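You operate a simulated robot arm through the tools that you are given. There is no shell and no other tool. Be economical: measure what you need, move in short steps, check, and stop when the job is done.

You run a simulated robot arm. Do the job below in one go: nothing can be reset, and whatever is moved stays where it is left.

JOB
Stand the syrup in the small box, then wipe the splash and the crumbs off the worktop.
Fine: use the purple cloth and put it back; the small box stays put.

Only the result counts: the job must be done as asked and must still hold three seconds after the hand-in. Knocking over, shifting, dropping, spilling or breaking anything else fails it.

ROBOT AND FRAMES
A 6-joint arm with a two-finger parallel gripper, fixed in place. Base frame: the origin is at the foot of the arm, x ahead of it, y to its left, z up; the work surface is at about z = 90. Readings come in cm, rad, newtons and seconds.
With the tool pointing down near the work surface it reaches from about 24 to 66 cm from the base axis. Its first joint turns from -1.152 to 1.152 rad. Payload 2.9 kg.
The tool frame sits at the grasp point between the pads (the TCP): z along the fingers, y along the line on which they close. The tips reach 3 cm beyond it. The gripper opens to 11 cm. The fingers are 2 cm wide and 1 cm thick; the gripper's body (4.8 by 11.2 cm) begins 5.5 cm behind the TCP.
Orientation is that of the tool frame in the base frame, as a unit quaternion [x, y, z, w]. With the fingers straight down and closing along the base's y, the tool's x points along the base's -x, its y along +y and its z along -z.

CONTROLS
- The arm moves only by the tool move_arm. Its argument "plan" is a list that holds one entry, the list of rows, each a list of 6 numbers: the shift along the base's x, y, z in units of 50 mm (1.0 is 50 mm), then the turn, a rotation vector about the base's x, y, z in units of 8 degrees (1.0 is 8 degrees). In form: [[[dx, dy, dz, ax, ay, az], ...]]. A call has 1 to 12 rows; each row shifts and turns the commanded pose from where the row before left it. "gripper" is the closure in counts, from 0 (fully open) to 255 (shut), set as the call begins (left out, the last holds). A call with a number of a shift or a turn outside -1 to 1 is refused whole. Each row takes 0.2 s and may step no farther than 5 cm and 0.15 rad from the row before; otherwise, or with a gripper value out of range, the whole call is refused. A pose out of reach is approached as far as the arm can. The call stops where the force on the tool passes 60 N (or 10 N more than at its start, if that is more) or the arm is blocked; 0.2 s more then pass. The fingers move at their own pace (about 10.8 cm/s each) and stop on an object; they squeeze with about 33 N. The grip force told is the motor's: it shows also when the fingers shut on nothing. Time passes only in rows, and 0.2 s behind the last, so rows that do not move let the fingers close. The reply holds the time, the measured pose of the TCP, the force on the tool along the base axes, the opening and the grip force, in the units named above and with some noise.
- Cameras (640 x 400 px; columns grow to the right, rows downward): "scene" is fixed at [6.78, 42.73, 138.37]; the picture's right is [-0.84, -0.55, 0.00], its down [-0.31, 0.47, -0.83] and it looks along [0.45, -0.69, -0.56] (base axes); focal length 331 px, centre (320, 200). "wrist" rides on the gripper at [-3.6, 0, -5.7] in the tool frame; the picture's right is [0.00, -1.00, 0.00], its down [0.97, 0.00, -0.24] and it looks along [0.24, 0.00, 0.97] (tool axes); focal length 218 px, centre (320, 200).
- capture(camera): a new picture of that camera. No time passes.
- probe_pixels(camera, pixels): for up to 12 pixels [column, row] of the newest picture of that camera ("zoom" is the newest enlarged one), the place [x, y, z] in the base frame of the surface seen there, good to about 0.2 cm. No time passes.
- zoom(camera, box): a new picture of the part [left, top, right, bottom] of that camera's present view, enlarged. No time passes.
- close_job(): hands the job in; it is judged then, once.

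Keep the steps short. Do not move on a guess: measure, check each grasp and each placing, and mend mistakes. In all there are 80 turns and 38 pictures (those below and enlarged ones count). Leave the gripper open and the arm clear of the work at the hand-in unless told otherwise, and finish with a single line.

The tools are called as name(argument=value, ...) on one line, values as JSON. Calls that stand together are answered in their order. move_arm: Moves the arm, as the interface text tells. Its arguments: {"type":"object","properties":{"plan":{"type":"array","items":{"type":"array","items":{"type":"array","items":{"type":"number"}}}},"gripper":{"type":"number"}},"required":["plan"]} The other tools are called the same way: capture (camera) takes a picture; probe_pixels (camera, pixels) gives the place of the surface under pixels of a picture; zoom (camera, box) takes an enlarged picture of a part of a camera's view; close_job () hands the job in.

At the start:

```text
t: 0.0
position: [45.93, 18.11, 113.82]
orientation: [0.0, 1.0, -0.001, -0.001]
contact_force: [-0.5, -1.0, -0.1]
width: 11.01
grasp_force: 0.1
```

scene: 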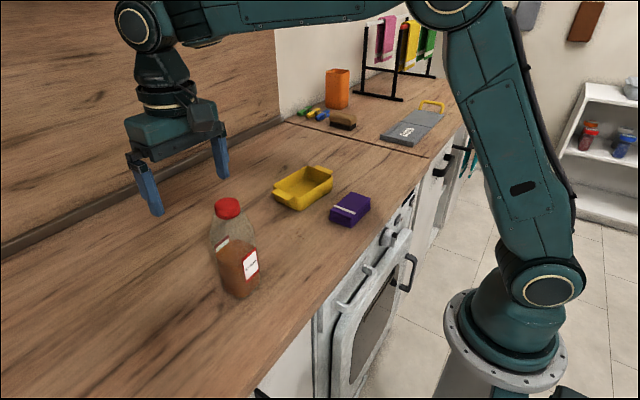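
wrist: 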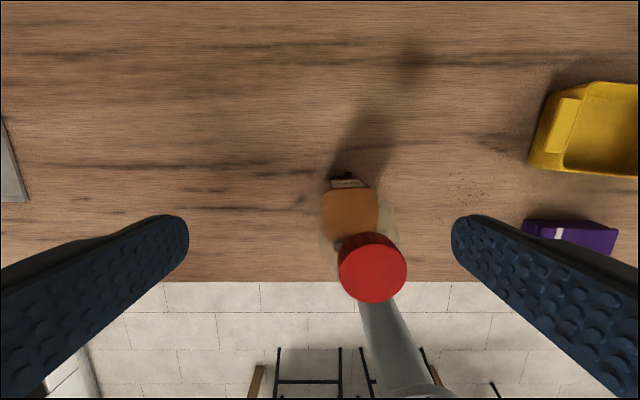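

I see a bottle with a red cap near (235,250), a yellow box at (303,188) and a purple block at (350,209). Next I zoom in on these for detail.

zoom(camera="scene", box=[180, 150, 400, 310])

zoom(camera="scene", box=[270, 0, 480, 160])

zoom(camera="wrist", box=[300, 60, 640, 310])

```text
2.50 times, centred on (290, 230) of scene
```

zoom: 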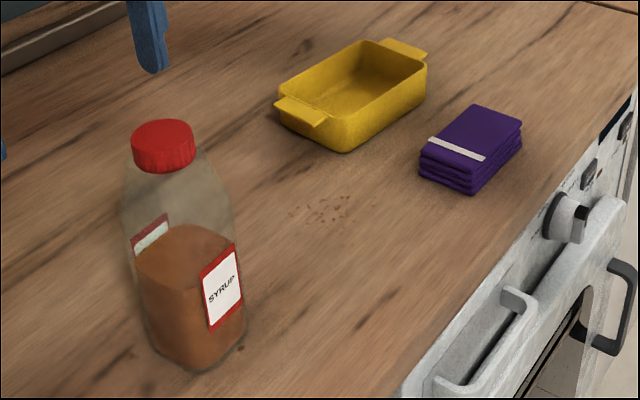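

```text
2.50 times, centred on (375, 80) of scene
```

zoom: 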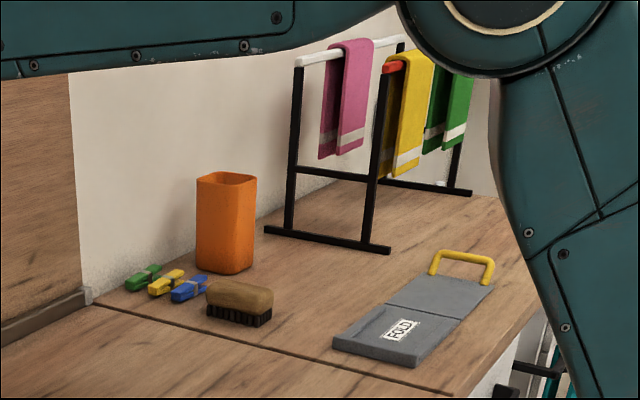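

```text
1.60 times, centred on (470, 185) of wrist
```

zoom: 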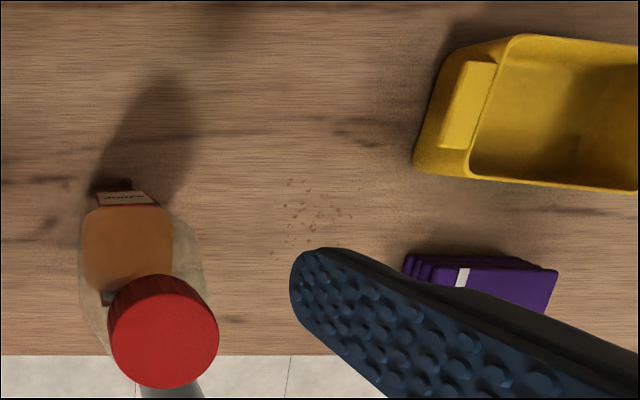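

Crumbs lie around zoom (330,210); the splash isn't visible yet. I measure bottle, box, cloth, crumbs.

probe_pixels(camera="scene", pixels=[[227, 201], [227, 210], [240, 262], [238, 297], [221, 285], [262, 278], [293, 236], [306, 182], [278, 192], [330, 171], [300, 208], [322, 190]])

probe_pixels(camera="wrist", pixels=[[372, 260], [350, 210], [349, 184], [470, 190], [455, 180], [485, 200], [560, 128], [600, 140], [580, 85], [532, 168], [638, 84], [636, 176]])

probe_pixels(camera="scene", pixels=[[345, 193], [371, 199], [330, 209], [360, 213], [330, 219], [350, 226], [371, 209], [350, 203], [336, 168], [275, 186], [304, 167], [332, 184]])

```text
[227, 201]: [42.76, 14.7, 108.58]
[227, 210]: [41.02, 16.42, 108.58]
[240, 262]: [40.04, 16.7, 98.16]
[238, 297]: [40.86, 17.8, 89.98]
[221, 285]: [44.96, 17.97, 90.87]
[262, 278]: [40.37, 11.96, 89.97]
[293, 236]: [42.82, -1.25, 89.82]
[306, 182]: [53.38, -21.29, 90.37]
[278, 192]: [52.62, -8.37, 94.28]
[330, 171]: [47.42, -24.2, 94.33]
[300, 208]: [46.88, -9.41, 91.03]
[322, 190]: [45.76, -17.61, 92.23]
```

```text
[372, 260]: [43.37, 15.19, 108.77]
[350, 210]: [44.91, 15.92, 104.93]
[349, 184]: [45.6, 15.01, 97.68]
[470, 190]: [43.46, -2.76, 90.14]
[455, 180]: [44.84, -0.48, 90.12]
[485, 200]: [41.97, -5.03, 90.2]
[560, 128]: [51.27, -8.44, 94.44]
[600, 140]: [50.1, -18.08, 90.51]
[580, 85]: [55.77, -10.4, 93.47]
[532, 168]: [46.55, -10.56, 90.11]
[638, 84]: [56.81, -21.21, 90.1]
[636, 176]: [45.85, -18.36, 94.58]
```

```text
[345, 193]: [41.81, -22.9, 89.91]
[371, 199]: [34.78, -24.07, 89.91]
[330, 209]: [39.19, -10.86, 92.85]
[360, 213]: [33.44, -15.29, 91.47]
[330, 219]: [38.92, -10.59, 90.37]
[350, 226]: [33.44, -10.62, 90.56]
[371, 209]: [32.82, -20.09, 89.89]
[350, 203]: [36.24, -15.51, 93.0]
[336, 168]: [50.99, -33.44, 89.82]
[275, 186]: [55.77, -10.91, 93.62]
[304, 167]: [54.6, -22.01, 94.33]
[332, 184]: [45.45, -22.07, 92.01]
```

Positions are read. Next I look for the splash on the rest of the worktop.

zoom(camera="scene", box=[0, 150, 320, 390])

zoom(camera="scene", box=[160, 90, 460, 240])

```text
1.67 times, centred on (160, 270) of scene
```

zoom: 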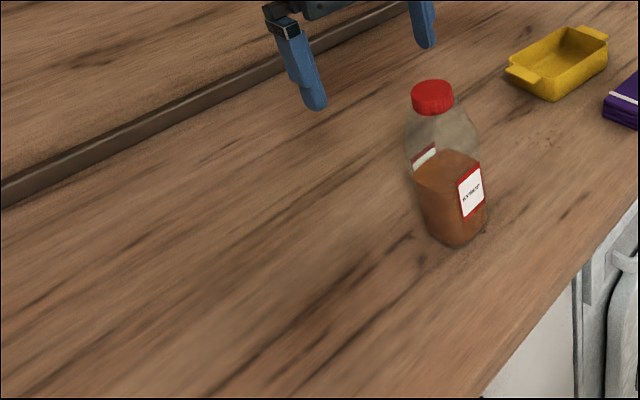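

```text
2.13 times, centred on (310, 165) of scene
```

zoom: 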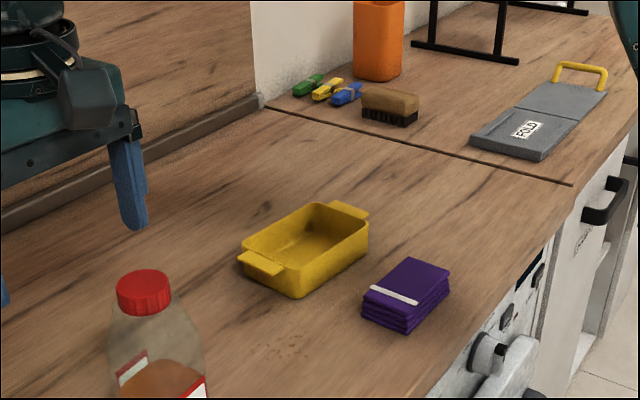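

No splash seen yet. I move the arm to the side and up (well above everything) to look straight down from y≈0.

move_arm(plan=[[[0, -0.9, 0.5, 0, 0, 0], [0, -0.9, 0.5, 0, 0, 0], [0, -0.9, 0.5, 0, 0, 0], [-0.5, -0.9, 0.5, 0, 0, 0], [0, 0, 0, 0, 0, 0]]])

capture(camera="wrist")

capture(camera="scene")

```text
refused: row 1 steps farther than a row can; nothing moved
```

```text
30 pictures are left
```

wrist: 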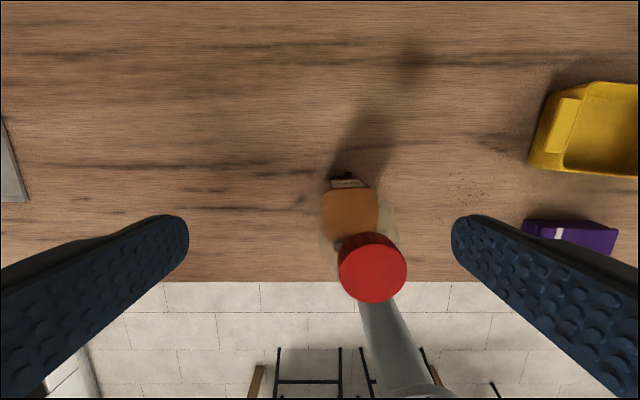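

```text
29 pictures are left
```

scene: 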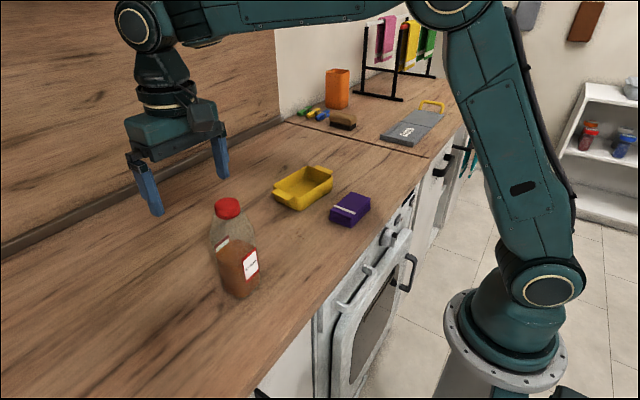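

The first row was over 5 cm; I repeat it with smaller steps.

move_arm(plan=[[[0, 0, 0.9, 0, 0, 0], [0, -0.8, 0.5, 0, 0, 0], [0, -0.8, 0.4, 0, 0, 0], [0, -0.9, 0, 0, 0, 0], [0, -0.9, 0, 0, 0, 0], [0, 0, 0, 0, 0, 0]]])

capture(camera="wrist")

```text
t: 1.4
position: [45.95, 0.87, 122.85]
orientation: [0.0, 1.0, 0.0, 0.0]
contact_force: [-0.3, -0.2, -0.2]
width: 10.97
grasp_force: 0.1
```

```text
28 pictures are left
```

wrist: 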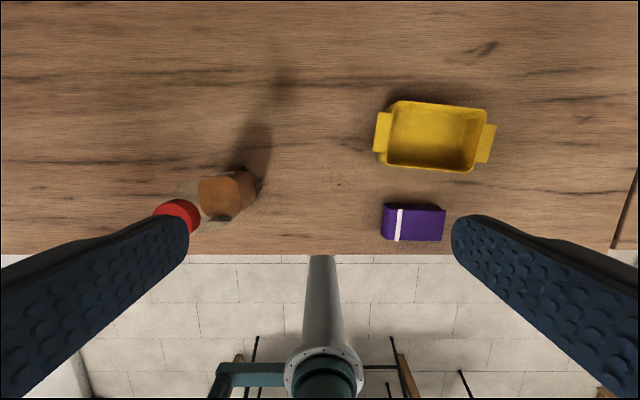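

I zoom on candidates: the dark mark near (487,47) and around the bottle foot at (240,185).

zoom(camera="wrist", box=[340, 10, 580, 160])

zoom(camera="wrist", box=[150, 50, 390, 260])

probe_pixels(camera="wrist", pixels=[[487, 47], [285, 85], [338, 184], [400, 101], [488, 108], [470, 172], [385, 164], [437, 140], [383, 113], [388, 204], [445, 210], [415, 222]])

```text
2.67 times, centred on (460, 85) of wrist
```

zoom: 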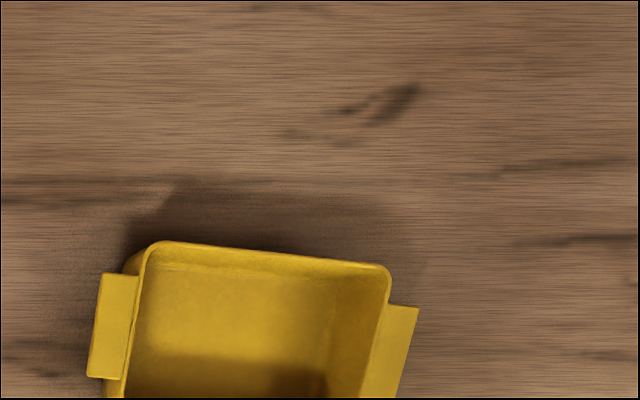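

```text
1.90 times, centred on (270, 155) of wrist
```

zoom: 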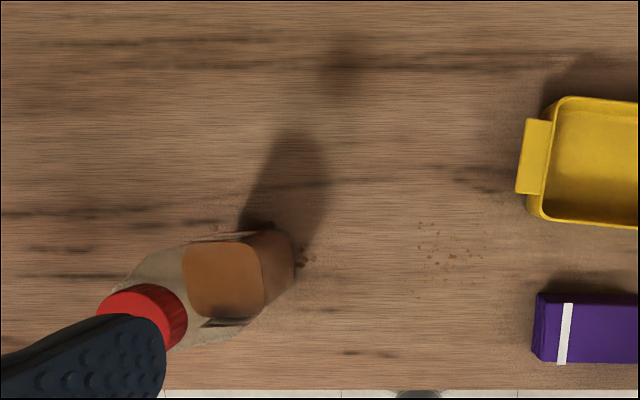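

```text
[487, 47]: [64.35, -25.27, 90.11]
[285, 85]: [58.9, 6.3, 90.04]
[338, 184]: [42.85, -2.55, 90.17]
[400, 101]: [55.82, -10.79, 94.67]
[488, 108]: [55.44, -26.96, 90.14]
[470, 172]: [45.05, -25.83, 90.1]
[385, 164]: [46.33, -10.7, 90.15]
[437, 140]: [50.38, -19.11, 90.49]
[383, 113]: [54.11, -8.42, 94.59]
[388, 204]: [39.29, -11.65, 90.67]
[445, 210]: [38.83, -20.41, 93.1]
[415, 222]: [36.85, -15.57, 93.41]
```

There's a brown speck by the bottle foot (zoom (305,258)), so the splash is probably around/under the bottle. I measure the bottle's shape from the scene picture.

probe_pixels(camera="scene", pixels=[[231, 219], [232, 223], [233, 228], [234, 233], [235, 240], [236, 250], [238, 280], [251, 265], [244, 268], [258, 262], [216, 245], [222, 265]])

probe_pixels(camera="wrist", pixels=[[264, 190], [267, 192], [255, 175], [220, 195], [250, 190], [235, 217], [178, 212], [205, 218], [258, 180], [240, 205], [225, 174], [215, 190]])

```text
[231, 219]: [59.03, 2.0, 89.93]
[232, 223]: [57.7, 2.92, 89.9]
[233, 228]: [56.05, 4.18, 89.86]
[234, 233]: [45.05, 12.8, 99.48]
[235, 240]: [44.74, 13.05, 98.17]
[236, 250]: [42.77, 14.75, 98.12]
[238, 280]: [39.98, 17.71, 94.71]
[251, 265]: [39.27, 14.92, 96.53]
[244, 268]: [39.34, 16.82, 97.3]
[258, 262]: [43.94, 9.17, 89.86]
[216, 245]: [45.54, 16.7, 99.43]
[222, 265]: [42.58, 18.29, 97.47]
```

```text
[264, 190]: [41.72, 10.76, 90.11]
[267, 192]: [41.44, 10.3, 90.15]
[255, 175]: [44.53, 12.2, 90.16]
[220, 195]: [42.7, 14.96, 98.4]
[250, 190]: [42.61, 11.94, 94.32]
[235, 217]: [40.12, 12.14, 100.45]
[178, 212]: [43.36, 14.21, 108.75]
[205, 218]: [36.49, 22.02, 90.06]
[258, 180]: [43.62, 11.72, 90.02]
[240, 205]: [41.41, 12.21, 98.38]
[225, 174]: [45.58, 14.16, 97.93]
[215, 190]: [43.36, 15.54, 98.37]
```

The bottle body is a ~6.3 cm square centred near (42.6, 15.1), cap top at 108.7. I'll grip the upper body with TCP z≈104 (palm at 109.5 stays above the cap). First I move over it and go part way down.

move_arm(plan=[[[-0.33, 0.9, 0, 0, 0, 0], [-0.33, 0.9, 0, 0, 0, 0], [0, 1, 0, 0, 0, 0], [0, 0, -0.7, 0, 0, 0], [0, 0, -0.7, 0, 0, 0], [0, 0, -0.7, 0, 0, 0], [0, 0, 0, 0, 0, 0]]], gripper=0)

capture(camera="scene")

capture(camera="wrist")

```text
t: 3.0
position: [42.48, 15.05, 112.25]
orientation: [0.0, 1.0, 0.001, 0.001]
contact_force: [0.3, -0.2, -0.1]
width: 10.96
grasp_force: 0.0
```

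```text
25 pictures are left
```

scene: 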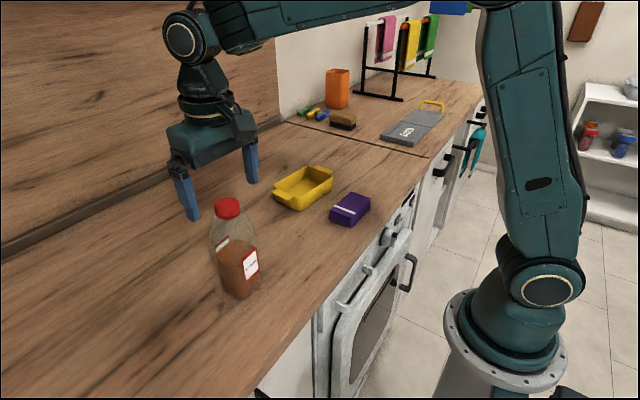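

```text
24 pictures are left
```

wrist: 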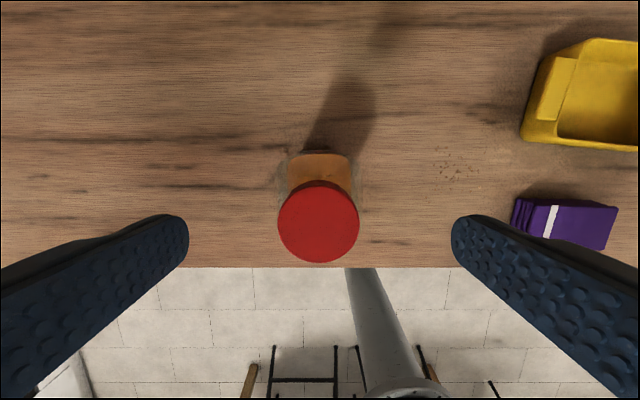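

Cap is centred between the fingers (column 318) and within 0.3 cm in x. I go down 8.2 cm and shift 0.2 cm in x.

move_arm(plan=[[[0.04, 0, -0.6, 0, 0, 0], [0, 0, -0.6, 0, 0, 0], [0, 0, -0.44, 0, 0, 0], [0, 0, 0, 0, 0, 0]]])

zoom(camera="scene", box=[130, 120, 330, 310])

```text
t: 4.0
position: [42.67, 15.16, 104.04]
orientation: [0.0, 1.0, 0.0, 0.0]
contact_force: [-0.3, -0.3, -0.1]
width: 11.0
grasp_force: 0.1
```

```text
2.11 times, centred on (230, 215) of scene
```

zoom: 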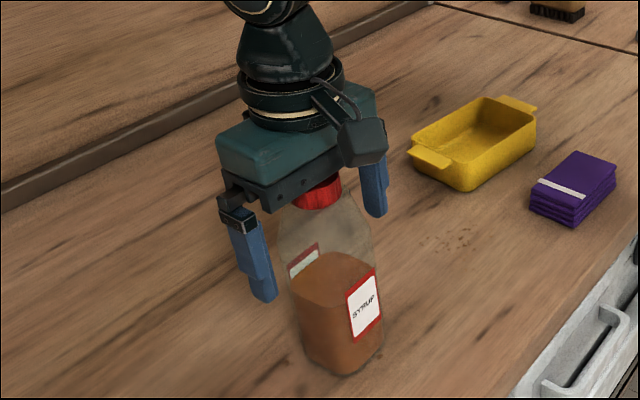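

The fingers straddle the upper body and the cap clears the palm. I close the gripper.

move_arm(plan=[[[0, 0, 0, 0, 0, 0], [0, 0, 0, 0, 0, 0], [0, 0, 0, 0, 0, 0], [0, 0, 0, 0, 0, 0]]], gripper=255)

zoom(camera="scene", box=[130, 120, 330, 310])

```text
t: 5.0
position: [42.58, 15.14, 104.14]
orientation: [0.0, 1.0, 0.0, -0.001]
contact_force: [-0.9, -1.1, 0.1]
width: 6.22
grasp_force: 33.3
```

```text
2.11 times, centred on (230, 215) of scene
```

zoom: 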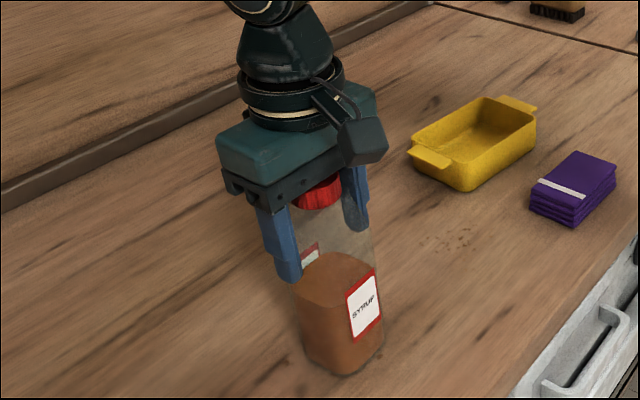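

Gripped at 6.22 cm wide with 33 N. I lift straight up in small rows, gently, to about 7.5 cm.

move_arm(plan=[[[0, 0, 0.15, 0, 0, 0], [0, 0, 0.25, 0, 0, 0], [0, 0, 0.35, 0, 0, 0], [0, 0, 0.4, 0, 0, 0], [0, 0, 0.35, 0, 0, 0], [0, 0, 0, 0, 0, 0]]])

capture(camera="scene")

```text
t: 6.4
position: [42.79, 15.15, 111.46]
orientation: [-0.001, 1.0, 0.0, 0.0]
contact_force: [-0.3, 0.1, -4.6]
width: 6.2
grasp_force: 32.8
```

```text
21 pictures are left
```

scene: 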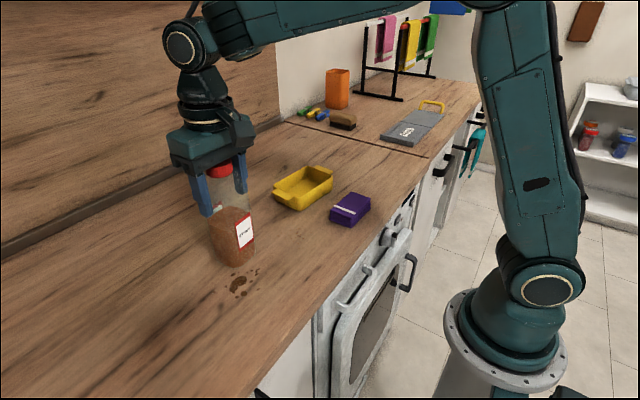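

The splash is revealed under where the bottle stood (~(240,285)). The bottle is held firmly. I carry it to above the box centre, estimated at (50.6, -17.3), slightly higher.

move_arm(plan=[[[0, 0, 0.5, 0, 0, 0], [0.1, -0.45, 0, 0, 0, 0], [0.17, -0.7, 0, 0, 0, 0], [0.19, -0.8, 0, 0, 0, 0], [0.2, -0.85, 0, 0, 0, 0], [0.2, -0.85, 0, 0, 0, 0], [0.2, -0.85, 0, 0, 0, 0], [0.19, -0.8, 0, 0, 0, 0], [0.19, -0.7, 0, 0, 0, 0], [0.12, -0.49, 0, 0, 0, 0], [0, 0, 0, 0, 0, 0], [0, 0, 0, 0, 0, 0]]])

zoom(camera="scene", box=[190, 90, 400, 240])

capture(camera="wrist")

```text
t: 9.0
position: [50.74, -17.48, 114.08]
orientation: [0.0, 1.0, 0.0, 0.0]
contact_force: [0.1, 0.4, -4.5]
width: 6.21
grasp_force: 33.3
```

```text
2.67 times, centred on (295, 165) of scene
```

zoom: 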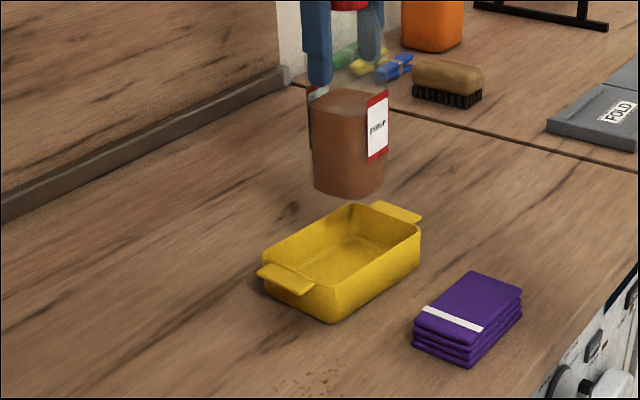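

```text
19 pictures are left
```

wrist: 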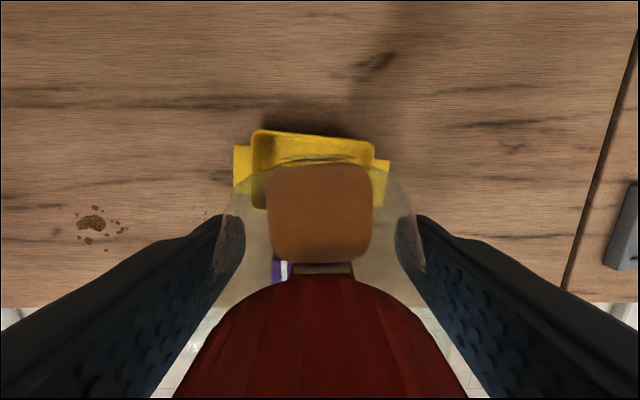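

Box is visible. I measure its rim and floor accurately before lowering.

probe_pixels(camera="zoom", pixels=[[276, 243], [345, 208], [420, 230], [332, 290], [385, 212], [300, 280], [340, 260], [300, 262], [360, 225], [400, 240], [352, 205], [320, 270]])

probe_pixels(camera="wrist", pixels=[[260, 134], [370, 143], [236, 165], [386, 170], [257, 200], [244, 150], [320, 150], [270, 152], [360, 155]])

```text
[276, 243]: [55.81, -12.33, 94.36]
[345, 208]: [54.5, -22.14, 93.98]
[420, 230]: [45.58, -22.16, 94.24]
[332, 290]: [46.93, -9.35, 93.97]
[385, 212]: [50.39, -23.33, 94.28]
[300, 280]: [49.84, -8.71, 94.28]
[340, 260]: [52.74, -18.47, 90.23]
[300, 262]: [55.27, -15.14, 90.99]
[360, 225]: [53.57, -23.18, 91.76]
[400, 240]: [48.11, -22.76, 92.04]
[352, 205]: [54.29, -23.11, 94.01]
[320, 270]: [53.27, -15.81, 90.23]
```

```text
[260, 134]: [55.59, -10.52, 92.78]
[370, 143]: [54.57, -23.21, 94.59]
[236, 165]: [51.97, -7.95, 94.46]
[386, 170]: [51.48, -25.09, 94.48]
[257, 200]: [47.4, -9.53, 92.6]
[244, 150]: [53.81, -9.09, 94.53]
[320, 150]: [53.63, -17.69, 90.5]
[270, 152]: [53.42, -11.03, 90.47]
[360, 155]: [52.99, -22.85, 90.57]
```

Box centre is (50.7, -16.5), yawed about -5°; floor at 90.3–90.5. I shift +1 cm in y, turn -5°, and lower to 1 cm above the floor.

move_arm(plan=[[[0, 0.1, 0, 0, 0, -0.3], [0, 0.1, 0, 0, 0, -0.3], [0, 0, -0.4, 0, 0, 0], [0, 0, -0.4, 0, 0, 0], [0, 0, 0, 0, 0, 0]]])

zoom(camera="scene", box=[190, 90, 400, 240])

```text
t: 10.2
position: [50.55, -16.49, 110.14]
orientation: [0.042, 0.999, -0.001, 0.0]
contact_force: [-0.9, -0.3, -4.9]
width: 6.21
grasp_force: 33.4
```

```text
2.67 times, centred on (295, 165) of scene
```

zoom: 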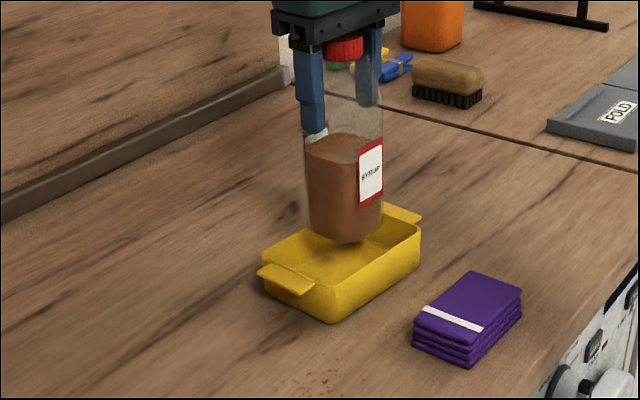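

The bottle is above the box interior and clear of the rim. I lower 5 cm, then check.

move_arm(plan=[[[0.02, 0, -0.4, 0, 0, 0], [0, 0, -0.35, 0, 0, 0], [0, 0, -0.2, 0, 0, 0], [0, 0, -0.07, 0, 0, 0], [0, 0, 0, 0, 0, 0]]])

zoom(camera="scene", box=[190, 90, 400, 240])

```text
t: 11.4
position: [50.61, -16.35, 104.92]
orientation: [0.042, 0.999, 0.0, 0.0]
contact_force: [0.4, -0.4, -4.6]
width: 6.18
grasp_force: 32.7
```

```text
2.67 times, centred on (295, 165) of scene
```

zoom: 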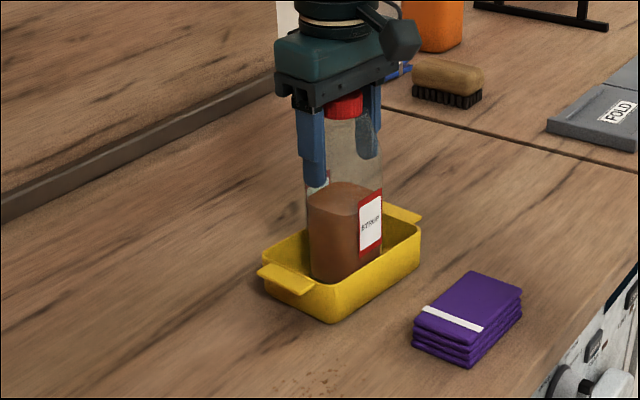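

Inside the box, no contact yet (force -4.6 = weight). I feel down in 1 mm steps.

move_arm(plan=[[[0, 0, -0.03, 0, 0, 0], [0, 0, -0.03, 0, 0, 0], [0, 0, -0.02, 0, 0, 0], [0, 0, 0, 0, 0, 0]]])

```text
t: 12.4
position: [50.67, -16.31, 104.52]
orientation: [0.042, 0.999, 0.0, 0.0]
contact_force: [0.5, -0.7, -5.0]
width: 6.16
grasp_force: 33.6
```

Still hanging; floor not touched. A few more 1 mm steps.

move_arm(plan=[[[0, 0, -0.02, 0, 0, 0], [0, 0, -0.02, 0, 0, 0], [0, 0, 0, 0, 0, 0]]])

```text
t: 13.2
position: [50.61, -16.43, 104.54]
orientation: [0.042, 0.999, 0.0, 0.001]
contact_force: [-3.0, 0.5, 13.9]
width: 6.17
grasp_force: 32.9
```

Now it presses on the floor (+14 N). I open the gripper slowly and check.

move_arm(plan=[[[0, 0, 0.02, 0, 0, 0], [0, 0, 0, 0, 0, 0], [0, 0, 0, 0, 0, 0]]], gripper=120)

```text
t: 14.0
position: [50.61, -16.36, 104.47]
orientation: [0.042, 0.999, 0.0, 0.001]
contact_force: [2.3, 1.4, 10.1]
width: 6.2
grasp_force: 33.0
```

Setting 120 is still narrower than the bottle; I open fully.

move_arm(plan=[[[0, 0, 0, 0, 0, 0], [0, 0, 0, 0, 0, 0], [0, 0, 0, 0, 0, 0]]], gripper=0)

move_arm(plan=[[[0, 0, 0.4, 0, 0, 0], [0, 0, 0.7, 0, 0, 0], [0, 0, 0.8, 0, 0, 0], [0, 0, 0.8, 0, 0, 0], [-0.6, 0, 0, 0, 0, 0.3], [-0.8, 0, 0, 0, 0, 0.3], [-0.8, 0, 0, 0, 0, 0], [0, 0, 0, 0, 0, 0]]])

capture(camera="scene")

capture(camera="wrist")

```text
t: 14.8
position: [50.7, -16.41, 104.39]
orientation: [0.042, 0.999, 0.0, -0.001]
contact_force: [-0.2, 0.8, -0.8]
width: 11.03
grasp_force: 0.0
```

```text
t: 16.6
position: [39.59, -16.44, 118.02]
orientation: [0.0, 1.0, 0.0, 0.0]
contact_force: [0.2, -0.6, -0.4]
width: 11.0
grasp_force: 0.1
```

```text
16 pictures are left
```

scene: 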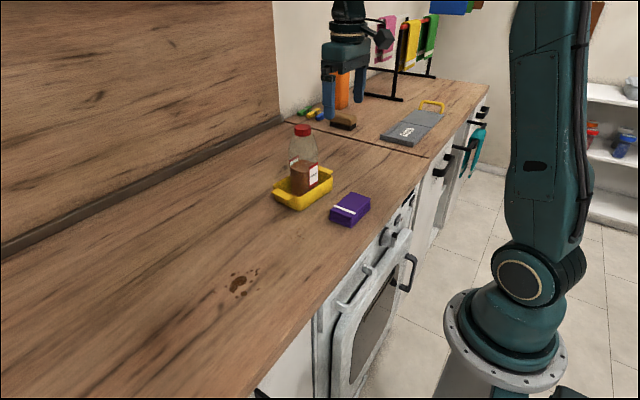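

```text
15 pictures are left
```

wrist: 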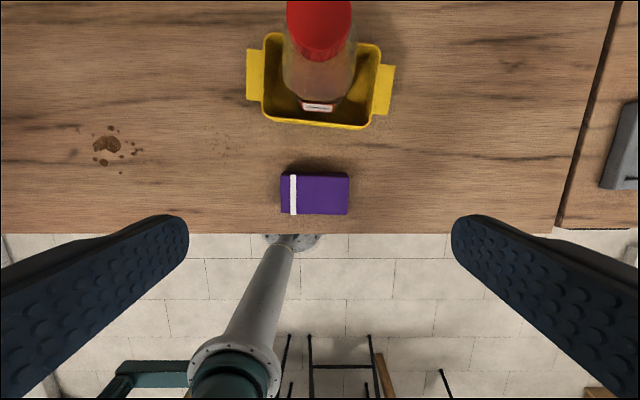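

The bottle stands in the box. Now I measure the cloth corners, splash spots and crumbs.

probe_pixels(camera="wrist", pixels=[[284, 176], [346, 177], [346, 211], [284, 211], [315, 195], [281, 190], [107, 143], [95, 133], [137, 153], [121, 172], [110, 128], [215, 145]])

zoom(camera="scene", box=[190, 170, 390, 310])

```text
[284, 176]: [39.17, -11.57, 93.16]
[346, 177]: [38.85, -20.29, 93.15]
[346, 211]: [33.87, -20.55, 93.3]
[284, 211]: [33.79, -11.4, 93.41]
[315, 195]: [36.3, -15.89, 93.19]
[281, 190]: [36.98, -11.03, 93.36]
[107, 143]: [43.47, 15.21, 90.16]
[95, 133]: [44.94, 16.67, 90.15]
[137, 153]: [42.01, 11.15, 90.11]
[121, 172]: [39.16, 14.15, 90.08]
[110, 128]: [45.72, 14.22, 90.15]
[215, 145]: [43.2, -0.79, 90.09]
```

```text
2.86 times, centred on (290, 240) of scene
```

zoom: 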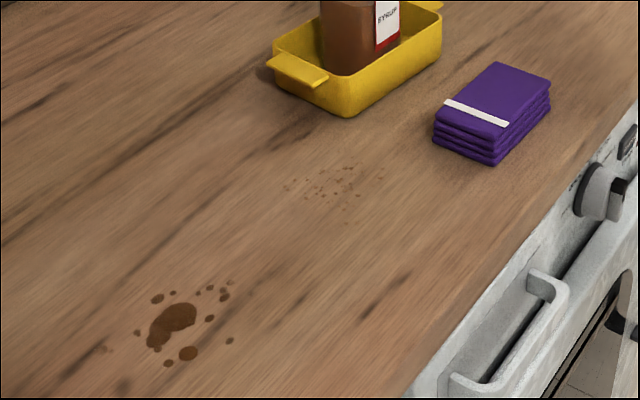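

Cloth: x 33.7–39.2, y -11 to -20.7, top 93.3, centre (36.4, -15.9). Splash spans x≈38.5–46, y≈10.5–17.5. I'll grip the cloth across its 5.5 cm side, so I turn the gripper 90° above it.

move_arm(plan=[[[-0.06, 0.01, 0, 0, 0, 1], [-0.06, 0.01, 0, 0, 0, 1], [-0.06, 0.01, 0, 0, 0, 1], [-0.06, 0.01, 0, 0, 0, 1], [-0.06, 0.01, 0, 0, 0, 1], [-0.06, 0.01, 0, 0, 0, 1], [-0.06, 0.01, 0, 0, 0, 1], [-0.06, 0.01, 0, 0, 0, 1], [-0.06, 0.01, 0, 0, 0, 1], [-0.06, 0.01, 0, 0, 0, 1], [-0.04, 0.01, 0, 0, 0, 1], [0, 0, 0, 0, 0, 0.25]]], gripper=0)

move_arm(plan=[[[0, 0, -0.8, 0, 0, 0], [0, 0, -0.8, 0, 0, 0], [0, 0, -0.8, 0, 0, 0], [0, 0, -0.8, 0, 0, 0], [0, 0, 0, 0, 0, 0]]])

capture(camera="wrist")

```text
t: 19.2
position: [36.43, -15.93, 117.96]
orientation: [-0.707, 0.707, 0.0, 0.001]
contact_force: [0.8, 0.5, 0.5]
width: 11.0
grasp_force: 0.1
```

```text
t: 20.4
position: [36.42, -15.74, 101.93]
orientation: [0.707, -0.707, 0.0, 0.0]
contact_force: [0.3, -0.1, 0.4]
width: 10.99
grasp_force: 0.0
```

```text
13 pictures are left
```

wrist: 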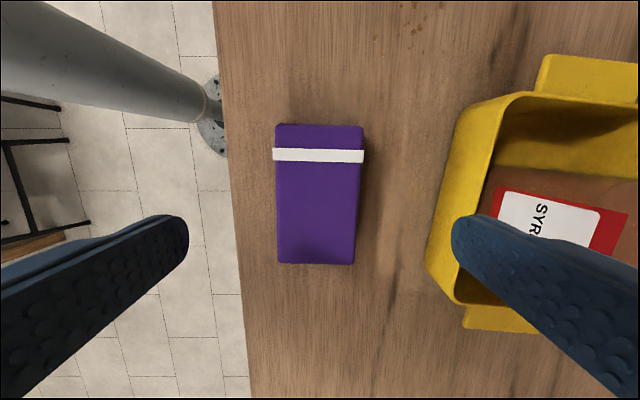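

Cloth centred between the fingers (column 319), box clear. I lower to TCP z≈94.0 (tips 1 cm above the worktop) and close.

move_arm(plan=[[[0, -0.02, -0.7, 0, 0, 0], [0, 0, -0.6, 0, 0, 0], [0, 0, -0.28, 0, 0, 0], [0, 0, 0, 0, 0, 0]]])

move_arm(plan=[[[0, 0, 0, 0, 0, 0], [0, 0, 0, 0, 0, 0], [0, 0, 0, 0, 0, 0], [0, 0, 0, 0, 0, 0]]], gripper=255)

zoom(camera="scene", box=[220, 110, 430, 260])

```text
t: 21.4
position: [36.48, -15.78, 94.22]
orientation: [0.707, -0.707, 0.001, 0.001]
contact_force: [0.3, -0.2, 1.4]
width: 10.99
grasp_force: 0.1
```

```text
t: 22.4
position: [36.65, -15.87, 94.14]
orientation: [0.707, -0.707, 0.001, 0.0]
contact_force: [0.0, -0.3, 0.1]
width: 6.09
grasp_force: 33.0
```

```text
2.67 times, centred on (325, 185) of scene
```

zoom: 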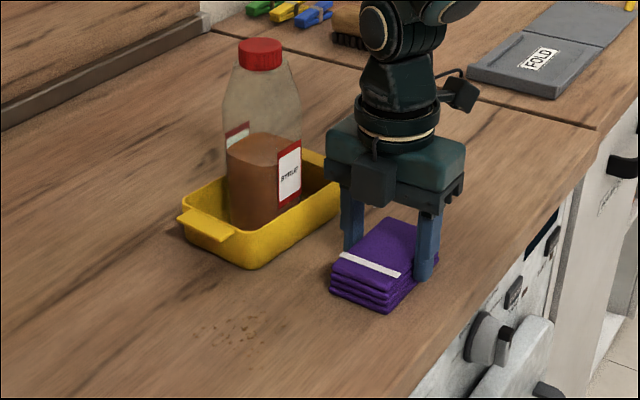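

Gripped at 6.09 cm, 33 N. Before lifting, I measure the crumb extents in the zoom.

probe_pixels(camera="zoom", pixels=[[195, 331], [200, 338], [270, 325], [238, 352], [255, 315], [230, 318], [283, 318], [215, 350]])

move_arm(plan=[[[0, 0, 0.15, 0, 0, 0], [0, 0, 0.3, 0, 0, 0], [0, 0, 0.35, 0, 0, 0], [0, 0, 0, 0, 0, 0]]])

zoom(camera="scene", box=[190, 130, 400, 280])

```text
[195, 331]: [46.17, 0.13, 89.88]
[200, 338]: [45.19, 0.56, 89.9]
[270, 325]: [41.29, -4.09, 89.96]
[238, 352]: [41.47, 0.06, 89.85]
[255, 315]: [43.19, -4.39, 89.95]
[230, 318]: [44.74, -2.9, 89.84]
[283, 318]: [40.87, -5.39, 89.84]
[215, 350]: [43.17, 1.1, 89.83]
```

```text
t: 23.4
position: [36.45, -15.75, 98.16]
orientation: [0.707, -0.707, 0.0, 0.001]
contact_force: [-0.7, -0.7, 0.3]
width: 0.0
grasp_force: 33.2
```

```text
2.67 times, centred on (295, 205) of scene
```

zoom: 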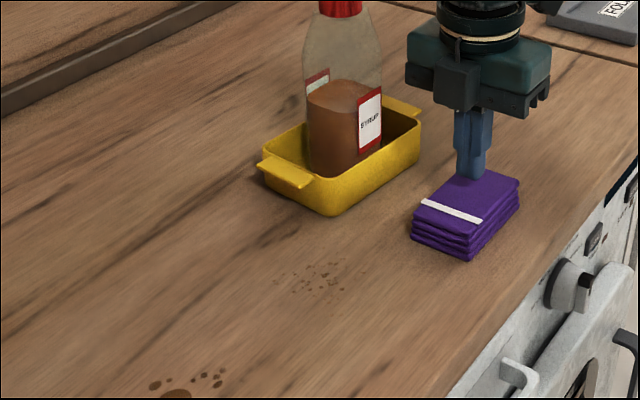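

The cloth slipped out (width 0) and lies where it was; the grip was too shallow. I reopen and go lower, TCP z≈93.3 (tips ~0.3 cm above the worktop).

move_arm(plan=[[[0, 0, 0, 0, 0, 0], [0, 0, 0, 0, 0, 0], [0, 0, 0, 0, 0, 0], [0, 0, -0.5, 0, 0, 0], [0, 0, -0.4, 0, 0, 0], [0, 0, -0.07, 0, 0, 0], [0, 0, 0, 0, 0, 0]]], gripper=0)

capture(camera="wrist")

```text
t: 25.0
position: [36.33, -15.91, 93.14]
orientation: [0.707, -0.707, 0.0, 0.0]
contact_force: [-0.3, -0.1, 0.9]
width: 10.98
grasp_force: 0.1
```

```text
10 pictures are left
```

wrist: 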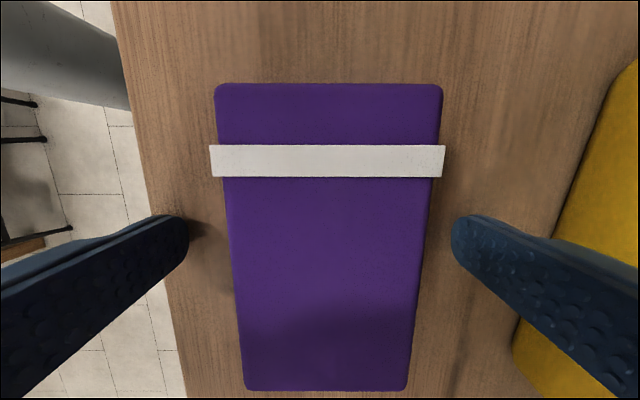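

Good straddle, tips just above the surface. I close, and lift only 1 cm slowly to test.

move_arm(plan=[[[0, 0, 0, 0, 0, 0], [0, 0, 0, 0, 0, 0], [0, 0, 0, 0, 0, 0], [0, 0, 0, 0, 0, 0], [0, 0, 0.05, 0, 0, 0], [0, 0, 0.07, 0, 0, 0], [0, 0, 0.08, 0, 0, 0], [0, 0, 0, 0, 0, 0]]], gripper=255)

```text
t: 26.8
position: [36.52, -15.72, 94.22]
orientation: [0.707, -0.707, -0.001, 0.0]
contact_force: [-0.5, 0.4, -0.1]
width: 6.12
grasp_force: 32.9
```

Width holds at 6.12. I lift 1.5 cm more and look.

move_arm(plan=[[[0, 0, 0.1, 0, 0, 0], [0, 0, 0.1, 0, 0, 0], [0, 0, 0.1, 0, 0, 0], [0, 0, 0, 0, 0, 0]]])

zoom(camera="scene", box=[190, 130, 400, 280])

```text
t: 27.8
position: [36.44, -15.88, 95.73]
orientation: [0.707, -0.707, 0.0, 0.0]
contact_force: [-0.2, 0.2, -0.8]
width: 6.14
grasp_force: 32.9
```

```text
2.67 times, centred on (295, 205) of scene
```

zoom: 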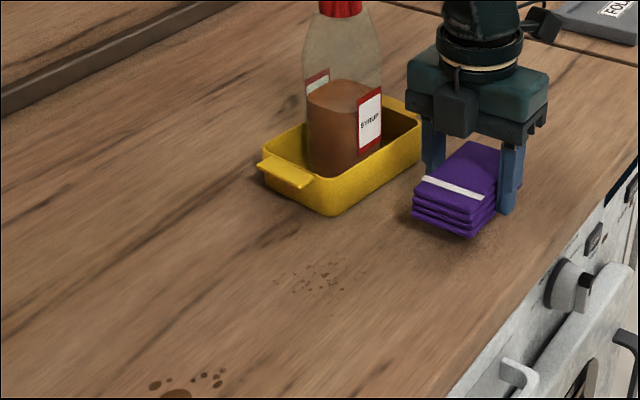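

Cloth is held (its underside ≈ TCP − 3.1). Now I raise it 2 cm, move to (37.2, -1.7) beside the crumbs, and lower to just above the surface.

move_arm(plan=[[[0, 0, 0.2, 0, 0, 0], [0, 0, 0.2, 0, 0, 0], [0.03, 0.5, 0, 0, 0, 0], [0.04, 0.6, 0, 0, 0, 0], [0.04, 0.64, 0, 0, 0, 0], [0.04, 0.6, 0, 0, 0, 0], [0, 0.5, 0, 0, 0, 0], [0, 0, -0.3, 0, 0, 0], [0, 0, -0.4, 0, 0, 0], [0, 0, -0.17, 0, 0, 0], [0, 0, 0, 0, 0, 0]]])

```text
t: 30.2
position: [37.17, -1.73, 93.36]
orientation: [-0.707, 0.708, -0.001, 0.0]
contact_force: [-0.4, 0.1, -0.2]
width: 6.13
grasp_force: 32.6
```

Just above the surface. I press down in 1 mm steps until contact.

move_arm(plan=[[[0, 0, -0.02, 0, 0, 0], [0, 0, -0.02, 0, 0, 0], [0, 0, -0.02, 0, 0, 0], [0, 0, 0, 0, 0, 0]]])

```text
t: 31.2
position: [37.34, -1.66, 93.1]
orientation: [-0.707, 0.707, -0.001, 0.001]
contact_force: [-0.9, 0.4, 7.5]
width: 6.15
grasp_force: 32.9
```

Contact at 7.5 N. I stroke +x 10 cm across the crumbs.

move_arm(plan=[[[0.2, 0, 0, 0, 0, 0], [0.2, 0, 0, 0, 0, 0], [0.2, 0, 0, 0, 0, 0], [0.2, 0, 0, 0, 0, 0], [0.2, 0, 0, 0, 0, 0], [0.2, 0, 0, 0, 0, 0], [0.2, 0, 0, 0, 0, 0], [0.2, 0, 0, 0, 0, 0], [0.2, 0, 0, 0, 0, 0], [0.2, 0, 0, 0, 0, 0], [0, 0, 0, 0, 0, 0]]])

```text
t: 33.6
position: [47.23, -1.56, 93.11]
orientation: [0.707, -0.707, 0.001, 0.0]
contact_force: [-9.4, -1.4, 23.1]
width: 6.14
grasp_force: 33.0
```

Pressure rose to 23 N; I ease 1 mm and stroke back.

move_arm(plan=[[[0, 0, 0.02, 0, 0, 0], [-0.2, 0, 0, 0, 0, 0], [-0.2, 0, 0, 0, 0, 0], [-0.2, 0, 0, 0, 0, 0], [-0.2, 0, 0, 0, 0, 0], [-0.2, 0, 0, 0, 0, 0], [-0.2, 0, 0, 0, 0, 0], [-0.2, 0, 0, 0, 0, 0], [-0.2, 0, 0, 0, 0, 0], [-0.2, 0, 0, 0, 0, 0], [-0.2, 0, 0, 0, 0, 0], [0, 0, 0, 0, 0, 0]]])

zoom(camera="scene", box=[190, 150, 400, 300])

```text
t: 36.2
position: [37.22, -1.72, 93.21]
orientation: [0.707, -0.707, 0.0, 0.0]
contact_force: [-0.2, 0.0, -0.5]
width: 6.13
grasp_force: 32.7
```

```text
2.67 times, centred on (295, 225) of scene
```

zoom: 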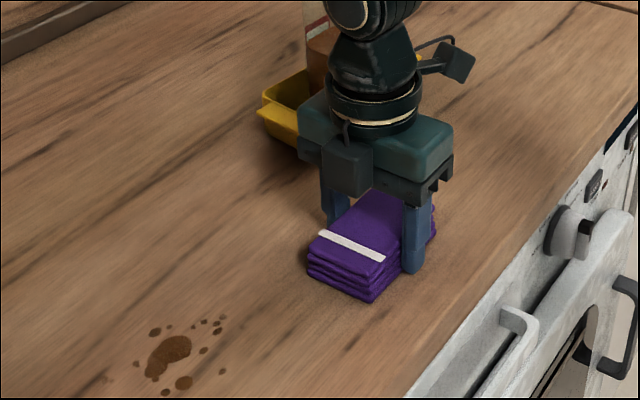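

Crumbs look gone. I measure the splash extents and move the cloth next to it, lifted 2 cm.

probe_pixels(camera="zoom", pixels=[[137, 365], [222, 372], [222, 318], [154, 331], [166, 392], [107, 380]])

move_arm(plan=[[[0, 0, 0.4, 0, 0, 0], [-0.02, 0.6, 0, 0, 0, 0], [-0.02, 0.7, 0, 0, 0, 0], [-0.02, 0.7, 0, 0, 0, 0], [-0.02, 0.7, 0, 0, 0, 0], [-0.02, 0.45, 0, 0, 0, 0], [0, 0, -0.3, 0, 0, 0], [0, 0, -0.08, 0, 0, 0], [0, 0, 0, 0, 0, 0]]])

```text
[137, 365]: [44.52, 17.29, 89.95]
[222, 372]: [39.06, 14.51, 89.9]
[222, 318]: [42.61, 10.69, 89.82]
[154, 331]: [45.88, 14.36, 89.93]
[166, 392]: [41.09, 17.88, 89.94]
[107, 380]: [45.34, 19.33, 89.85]
```

```text
t: 38.2
position: [36.72, 14.15, 93.23]
orientation: [0.707, -0.707, 0.001, 0.001]
contact_force: [-0.4, -0.6, -0.5]
width: 6.12
grasp_force: 33.0
```

Above the near edge of the splash. I press until contact (about 1.5 mm), then stroke +x 10 cm.

move_arm(plan=[[[0, 0, -0.02, 0, 0, 0], [0, 0, -0.02, 0, 0, 0], [0, 0, 0, 0, 0, 0]]])

```text
t: 39.0
position: [36.7, 14.05, 93.04]
orientation: [-0.706, 0.708, -0.001, 0.0]
contact_force: [-1.1, 2.0, 13.3]
width: 6.13
grasp_force: 32.7
```

Contact 13 N; stroking +x.

move_arm(plan=[[[0.2, 0, 0, 0, 0, 0], [0.2, 0, 0, 0, 0, 0], [0.2, 0, 0, 0, 0, 0], [0.2, 0, 0, 0, 0, 0], [0.2, 0, 0, 0, 0, 0], [0.2, 0, 0, 0, 0, 0], [0.2, 0, 0, 0, 0, 0], [0.2, 0, 0, 0, 0, 0], [0.2, 0, 0, 0, 0, 0], [0.2, 0, 0, 0, 0, 0], [0.2, 0, 0, 0, 0, 0], [0, 0, 0, 0, 0, 0]]])

move_arm(plan=[[[-0.2, 0, 0, 0, 0, 0], [-0.2, 0, 0, 0, 0, 0], [-0.2, 0, 0, 0, 0, 0], [-0.2, 0, 0, 0, 0, 0], [-0.2, 0, 0, 0, 0, 0], [-0.2, 0, 0, 0, 0, 0], [-0.2, 0, 0, 0, 0, 0], [-0.2, 0, 0, 0, 0, 0], [-0.2, 0, 0, 0, 0, 0], [-0.2, 0, 0, 0, 0, 0], [-0.2, 0, 0, 0, 0, 0], [0, 0, 0, 0, 0, 0]]])

zoom(camera="scene", box=[150, 150, 360, 310])

```text
t: 41.6
position: [47.83, 13.92, 93.16]
orientation: [-0.707, 0.708, 0.0, 0.0]
contact_force: [0.3, 0.0, 0.0]
width: 6.13
grasp_force: 32.5
```

```text
t: 44.2
position: [36.68, 13.94, 93.2]
orientation: [-0.707, 0.707, 0.0, 0.0]
contact_force: [0.9, -0.4, -1.1]
width: 6.12
grasp_force: 33.2
```

```text
2.50 times, centred on (255, 230) of scene
```

zoom: 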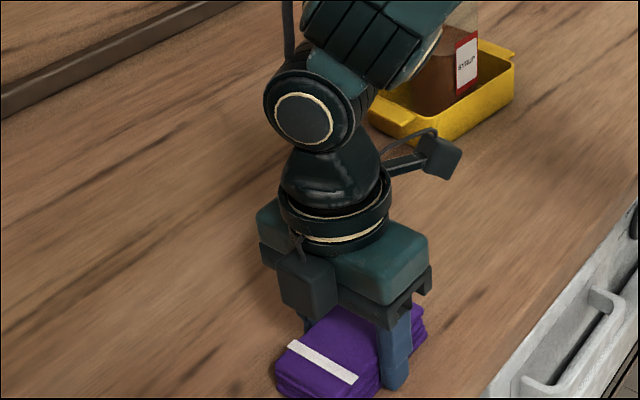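

Contact vanished during the stroke (0 N), so the cloth may barely touch. I lift and move aside toward y≈4 to see what remains.

move_arm(plan=[[[0, 0, 0.5, 0, 0, 0], [0, 0, 0.7, 0, 0, 0], [0, -0.7, 0.2, 0, 0, 0], [0, -0.8, 0, 0, 0, 0], [0, -0.8, 0, 0, 0, 0], [0, -0.8, 0, 0, 0, 0], [0, -0.8, 0, 0, 0, 0], [0, -0.8, 0, 0, 0, 0], [0, -0.7, 0, 0, 0, 0], [0, -0.56, 0, 0, 0, 0], [0, 0, 0, 0, 0, 0]]])

zoom(camera="scene", box=[180, 130, 400, 310])

```text
t: 46.6
position: [36.69, -15.58, 100.07]
orientation: [0.707, -0.707, 0.0, 0.0]
contact_force: [0.3, 0.6, 0.4]
width: 6.12
grasp_force: 33.3
```

```text
2.22 times, centred on (290, 220) of scene
```

zoom: 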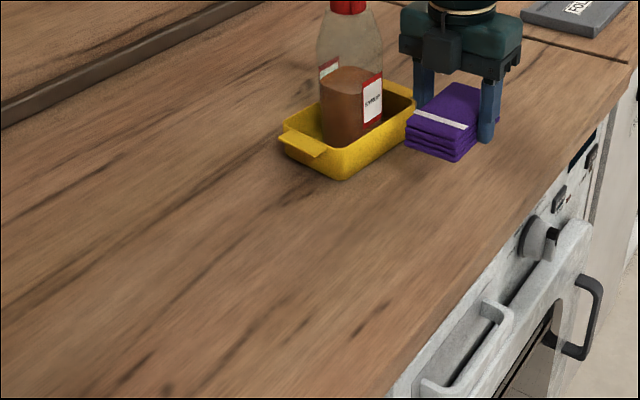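

Splash and crumbs both look gone. I'll put the cloth back: commanded offset from the pick pose is +0.25 cm x, +0.15 cm y, +6.85 cm z; I undo it to within 2 mm of the surface.

move_arm(plan=[[[-0.05, -0.03, 0, 0, 0, 0], [0, 0, -0.5, 0, 0, 0], [0, 0, -0.5, 0, 0, 0], [0, 0, -0.25, 0, 0, 0], [0, 0, -0.08, 0, 0, 0], [0, 0, 0, 0, 0, 0]]])

move_arm(plan=[[[0, 0, -0.02, 0, 0, 0], [0, 0, -0.02, 0, 0, 0], [0, 0, 0, 0, 0, 0]]])

```text
t: 48.0
position: [36.34, -15.86, 93.36]
orientation: [0.707, -0.707, 0.0, 0.0]
contact_force: [-0.5, 0.0, -0.8]
width: 6.14
grasp_force: 33.2
```

```text
t: 48.8
position: [36.5, -15.85, 93.11]
orientation: [-0.706, 0.708, -0.001, 0.0]
contact_force: [-0.1, -0.1, -0.3]
width: 6.12
grasp_force: 33.2
```

At the pick height with the cloth at the surface. I release and rise clear.

move_arm(plan=[[[0, 0, 0, 0, 0, 0], [0, 0, 0, 0, 0, 0], [0, 0, 0, 0, 0, 0], [0, 0, 0.5, 0, 0, 0], [0, 0, 0.9, 0, 0, 0], [0, 0, 0.9, 0, 0, 0], [0, 0, 0.9, 0, 0, 0], [0, 0, 0.9, 0, 0, 0], [0, 0, 0.9, 0, 0, 0], [0, 0, 0, 0, 0, 0]]], gripper=0)

capture(camera="wrist")

zoom(camera="scene", box=[170, 150, 400, 320])

```text
t: 51.0
position: [36.4, -16.03, 118.17]
orientation: [-0.707, 0.707, 0.0, 0.0]
contact_force: [0.9, 0.7, 0.7]
width: 11.01
grasp_force: 0.0
```

```text
5 pictures are left
```

wrist: 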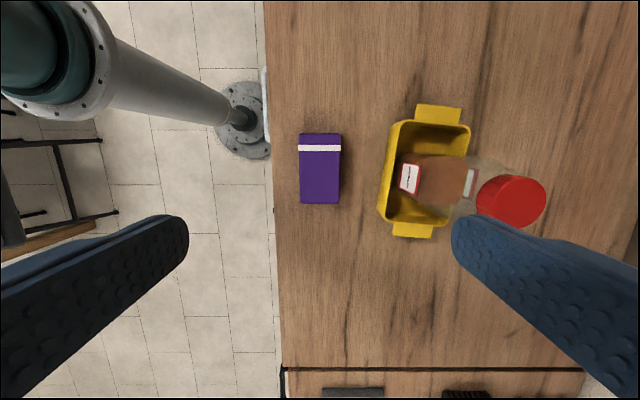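

```text
2.35 times, centred on (285, 235) of scene
```

zoom: 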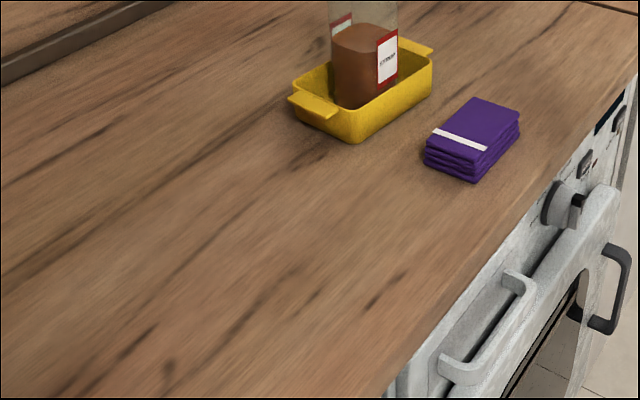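

Cloth is back and the bottle stands. I check the two wiped areas closely.

zoom(camera="scene", box=[190, 210, 330, 310])

probe_pixels(camera="wrist", pixels=[[301, 136], [339, 136], [339, 202], [302, 202], [320, 170]])

```text
4.00 times, centred on (260, 260) of scene
```

zoom: 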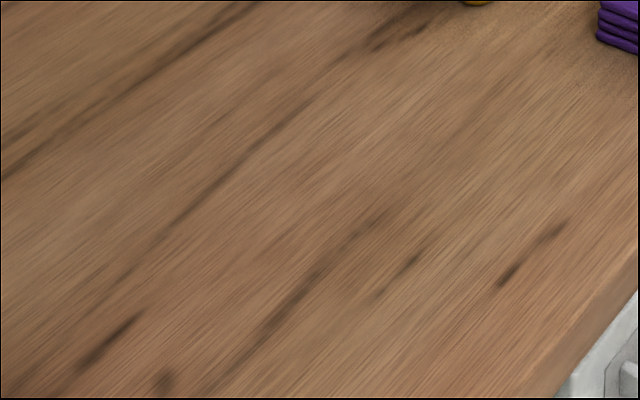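

```text
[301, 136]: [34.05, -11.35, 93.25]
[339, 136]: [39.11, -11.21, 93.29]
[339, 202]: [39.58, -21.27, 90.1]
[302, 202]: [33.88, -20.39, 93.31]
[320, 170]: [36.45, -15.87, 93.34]
```

Only wood grain remains where the splash and crumbs were. The cloth is back at its starting spot, centre (36.4, -15.9), the syrup stands in the box, and the gripper is open and clear. I hand in.

close_job()

```text
The job is handed in.
```

The syrup stands in the small box, the splash and crumbs are wiped off the worktop, and the purple cloth is back in its place.
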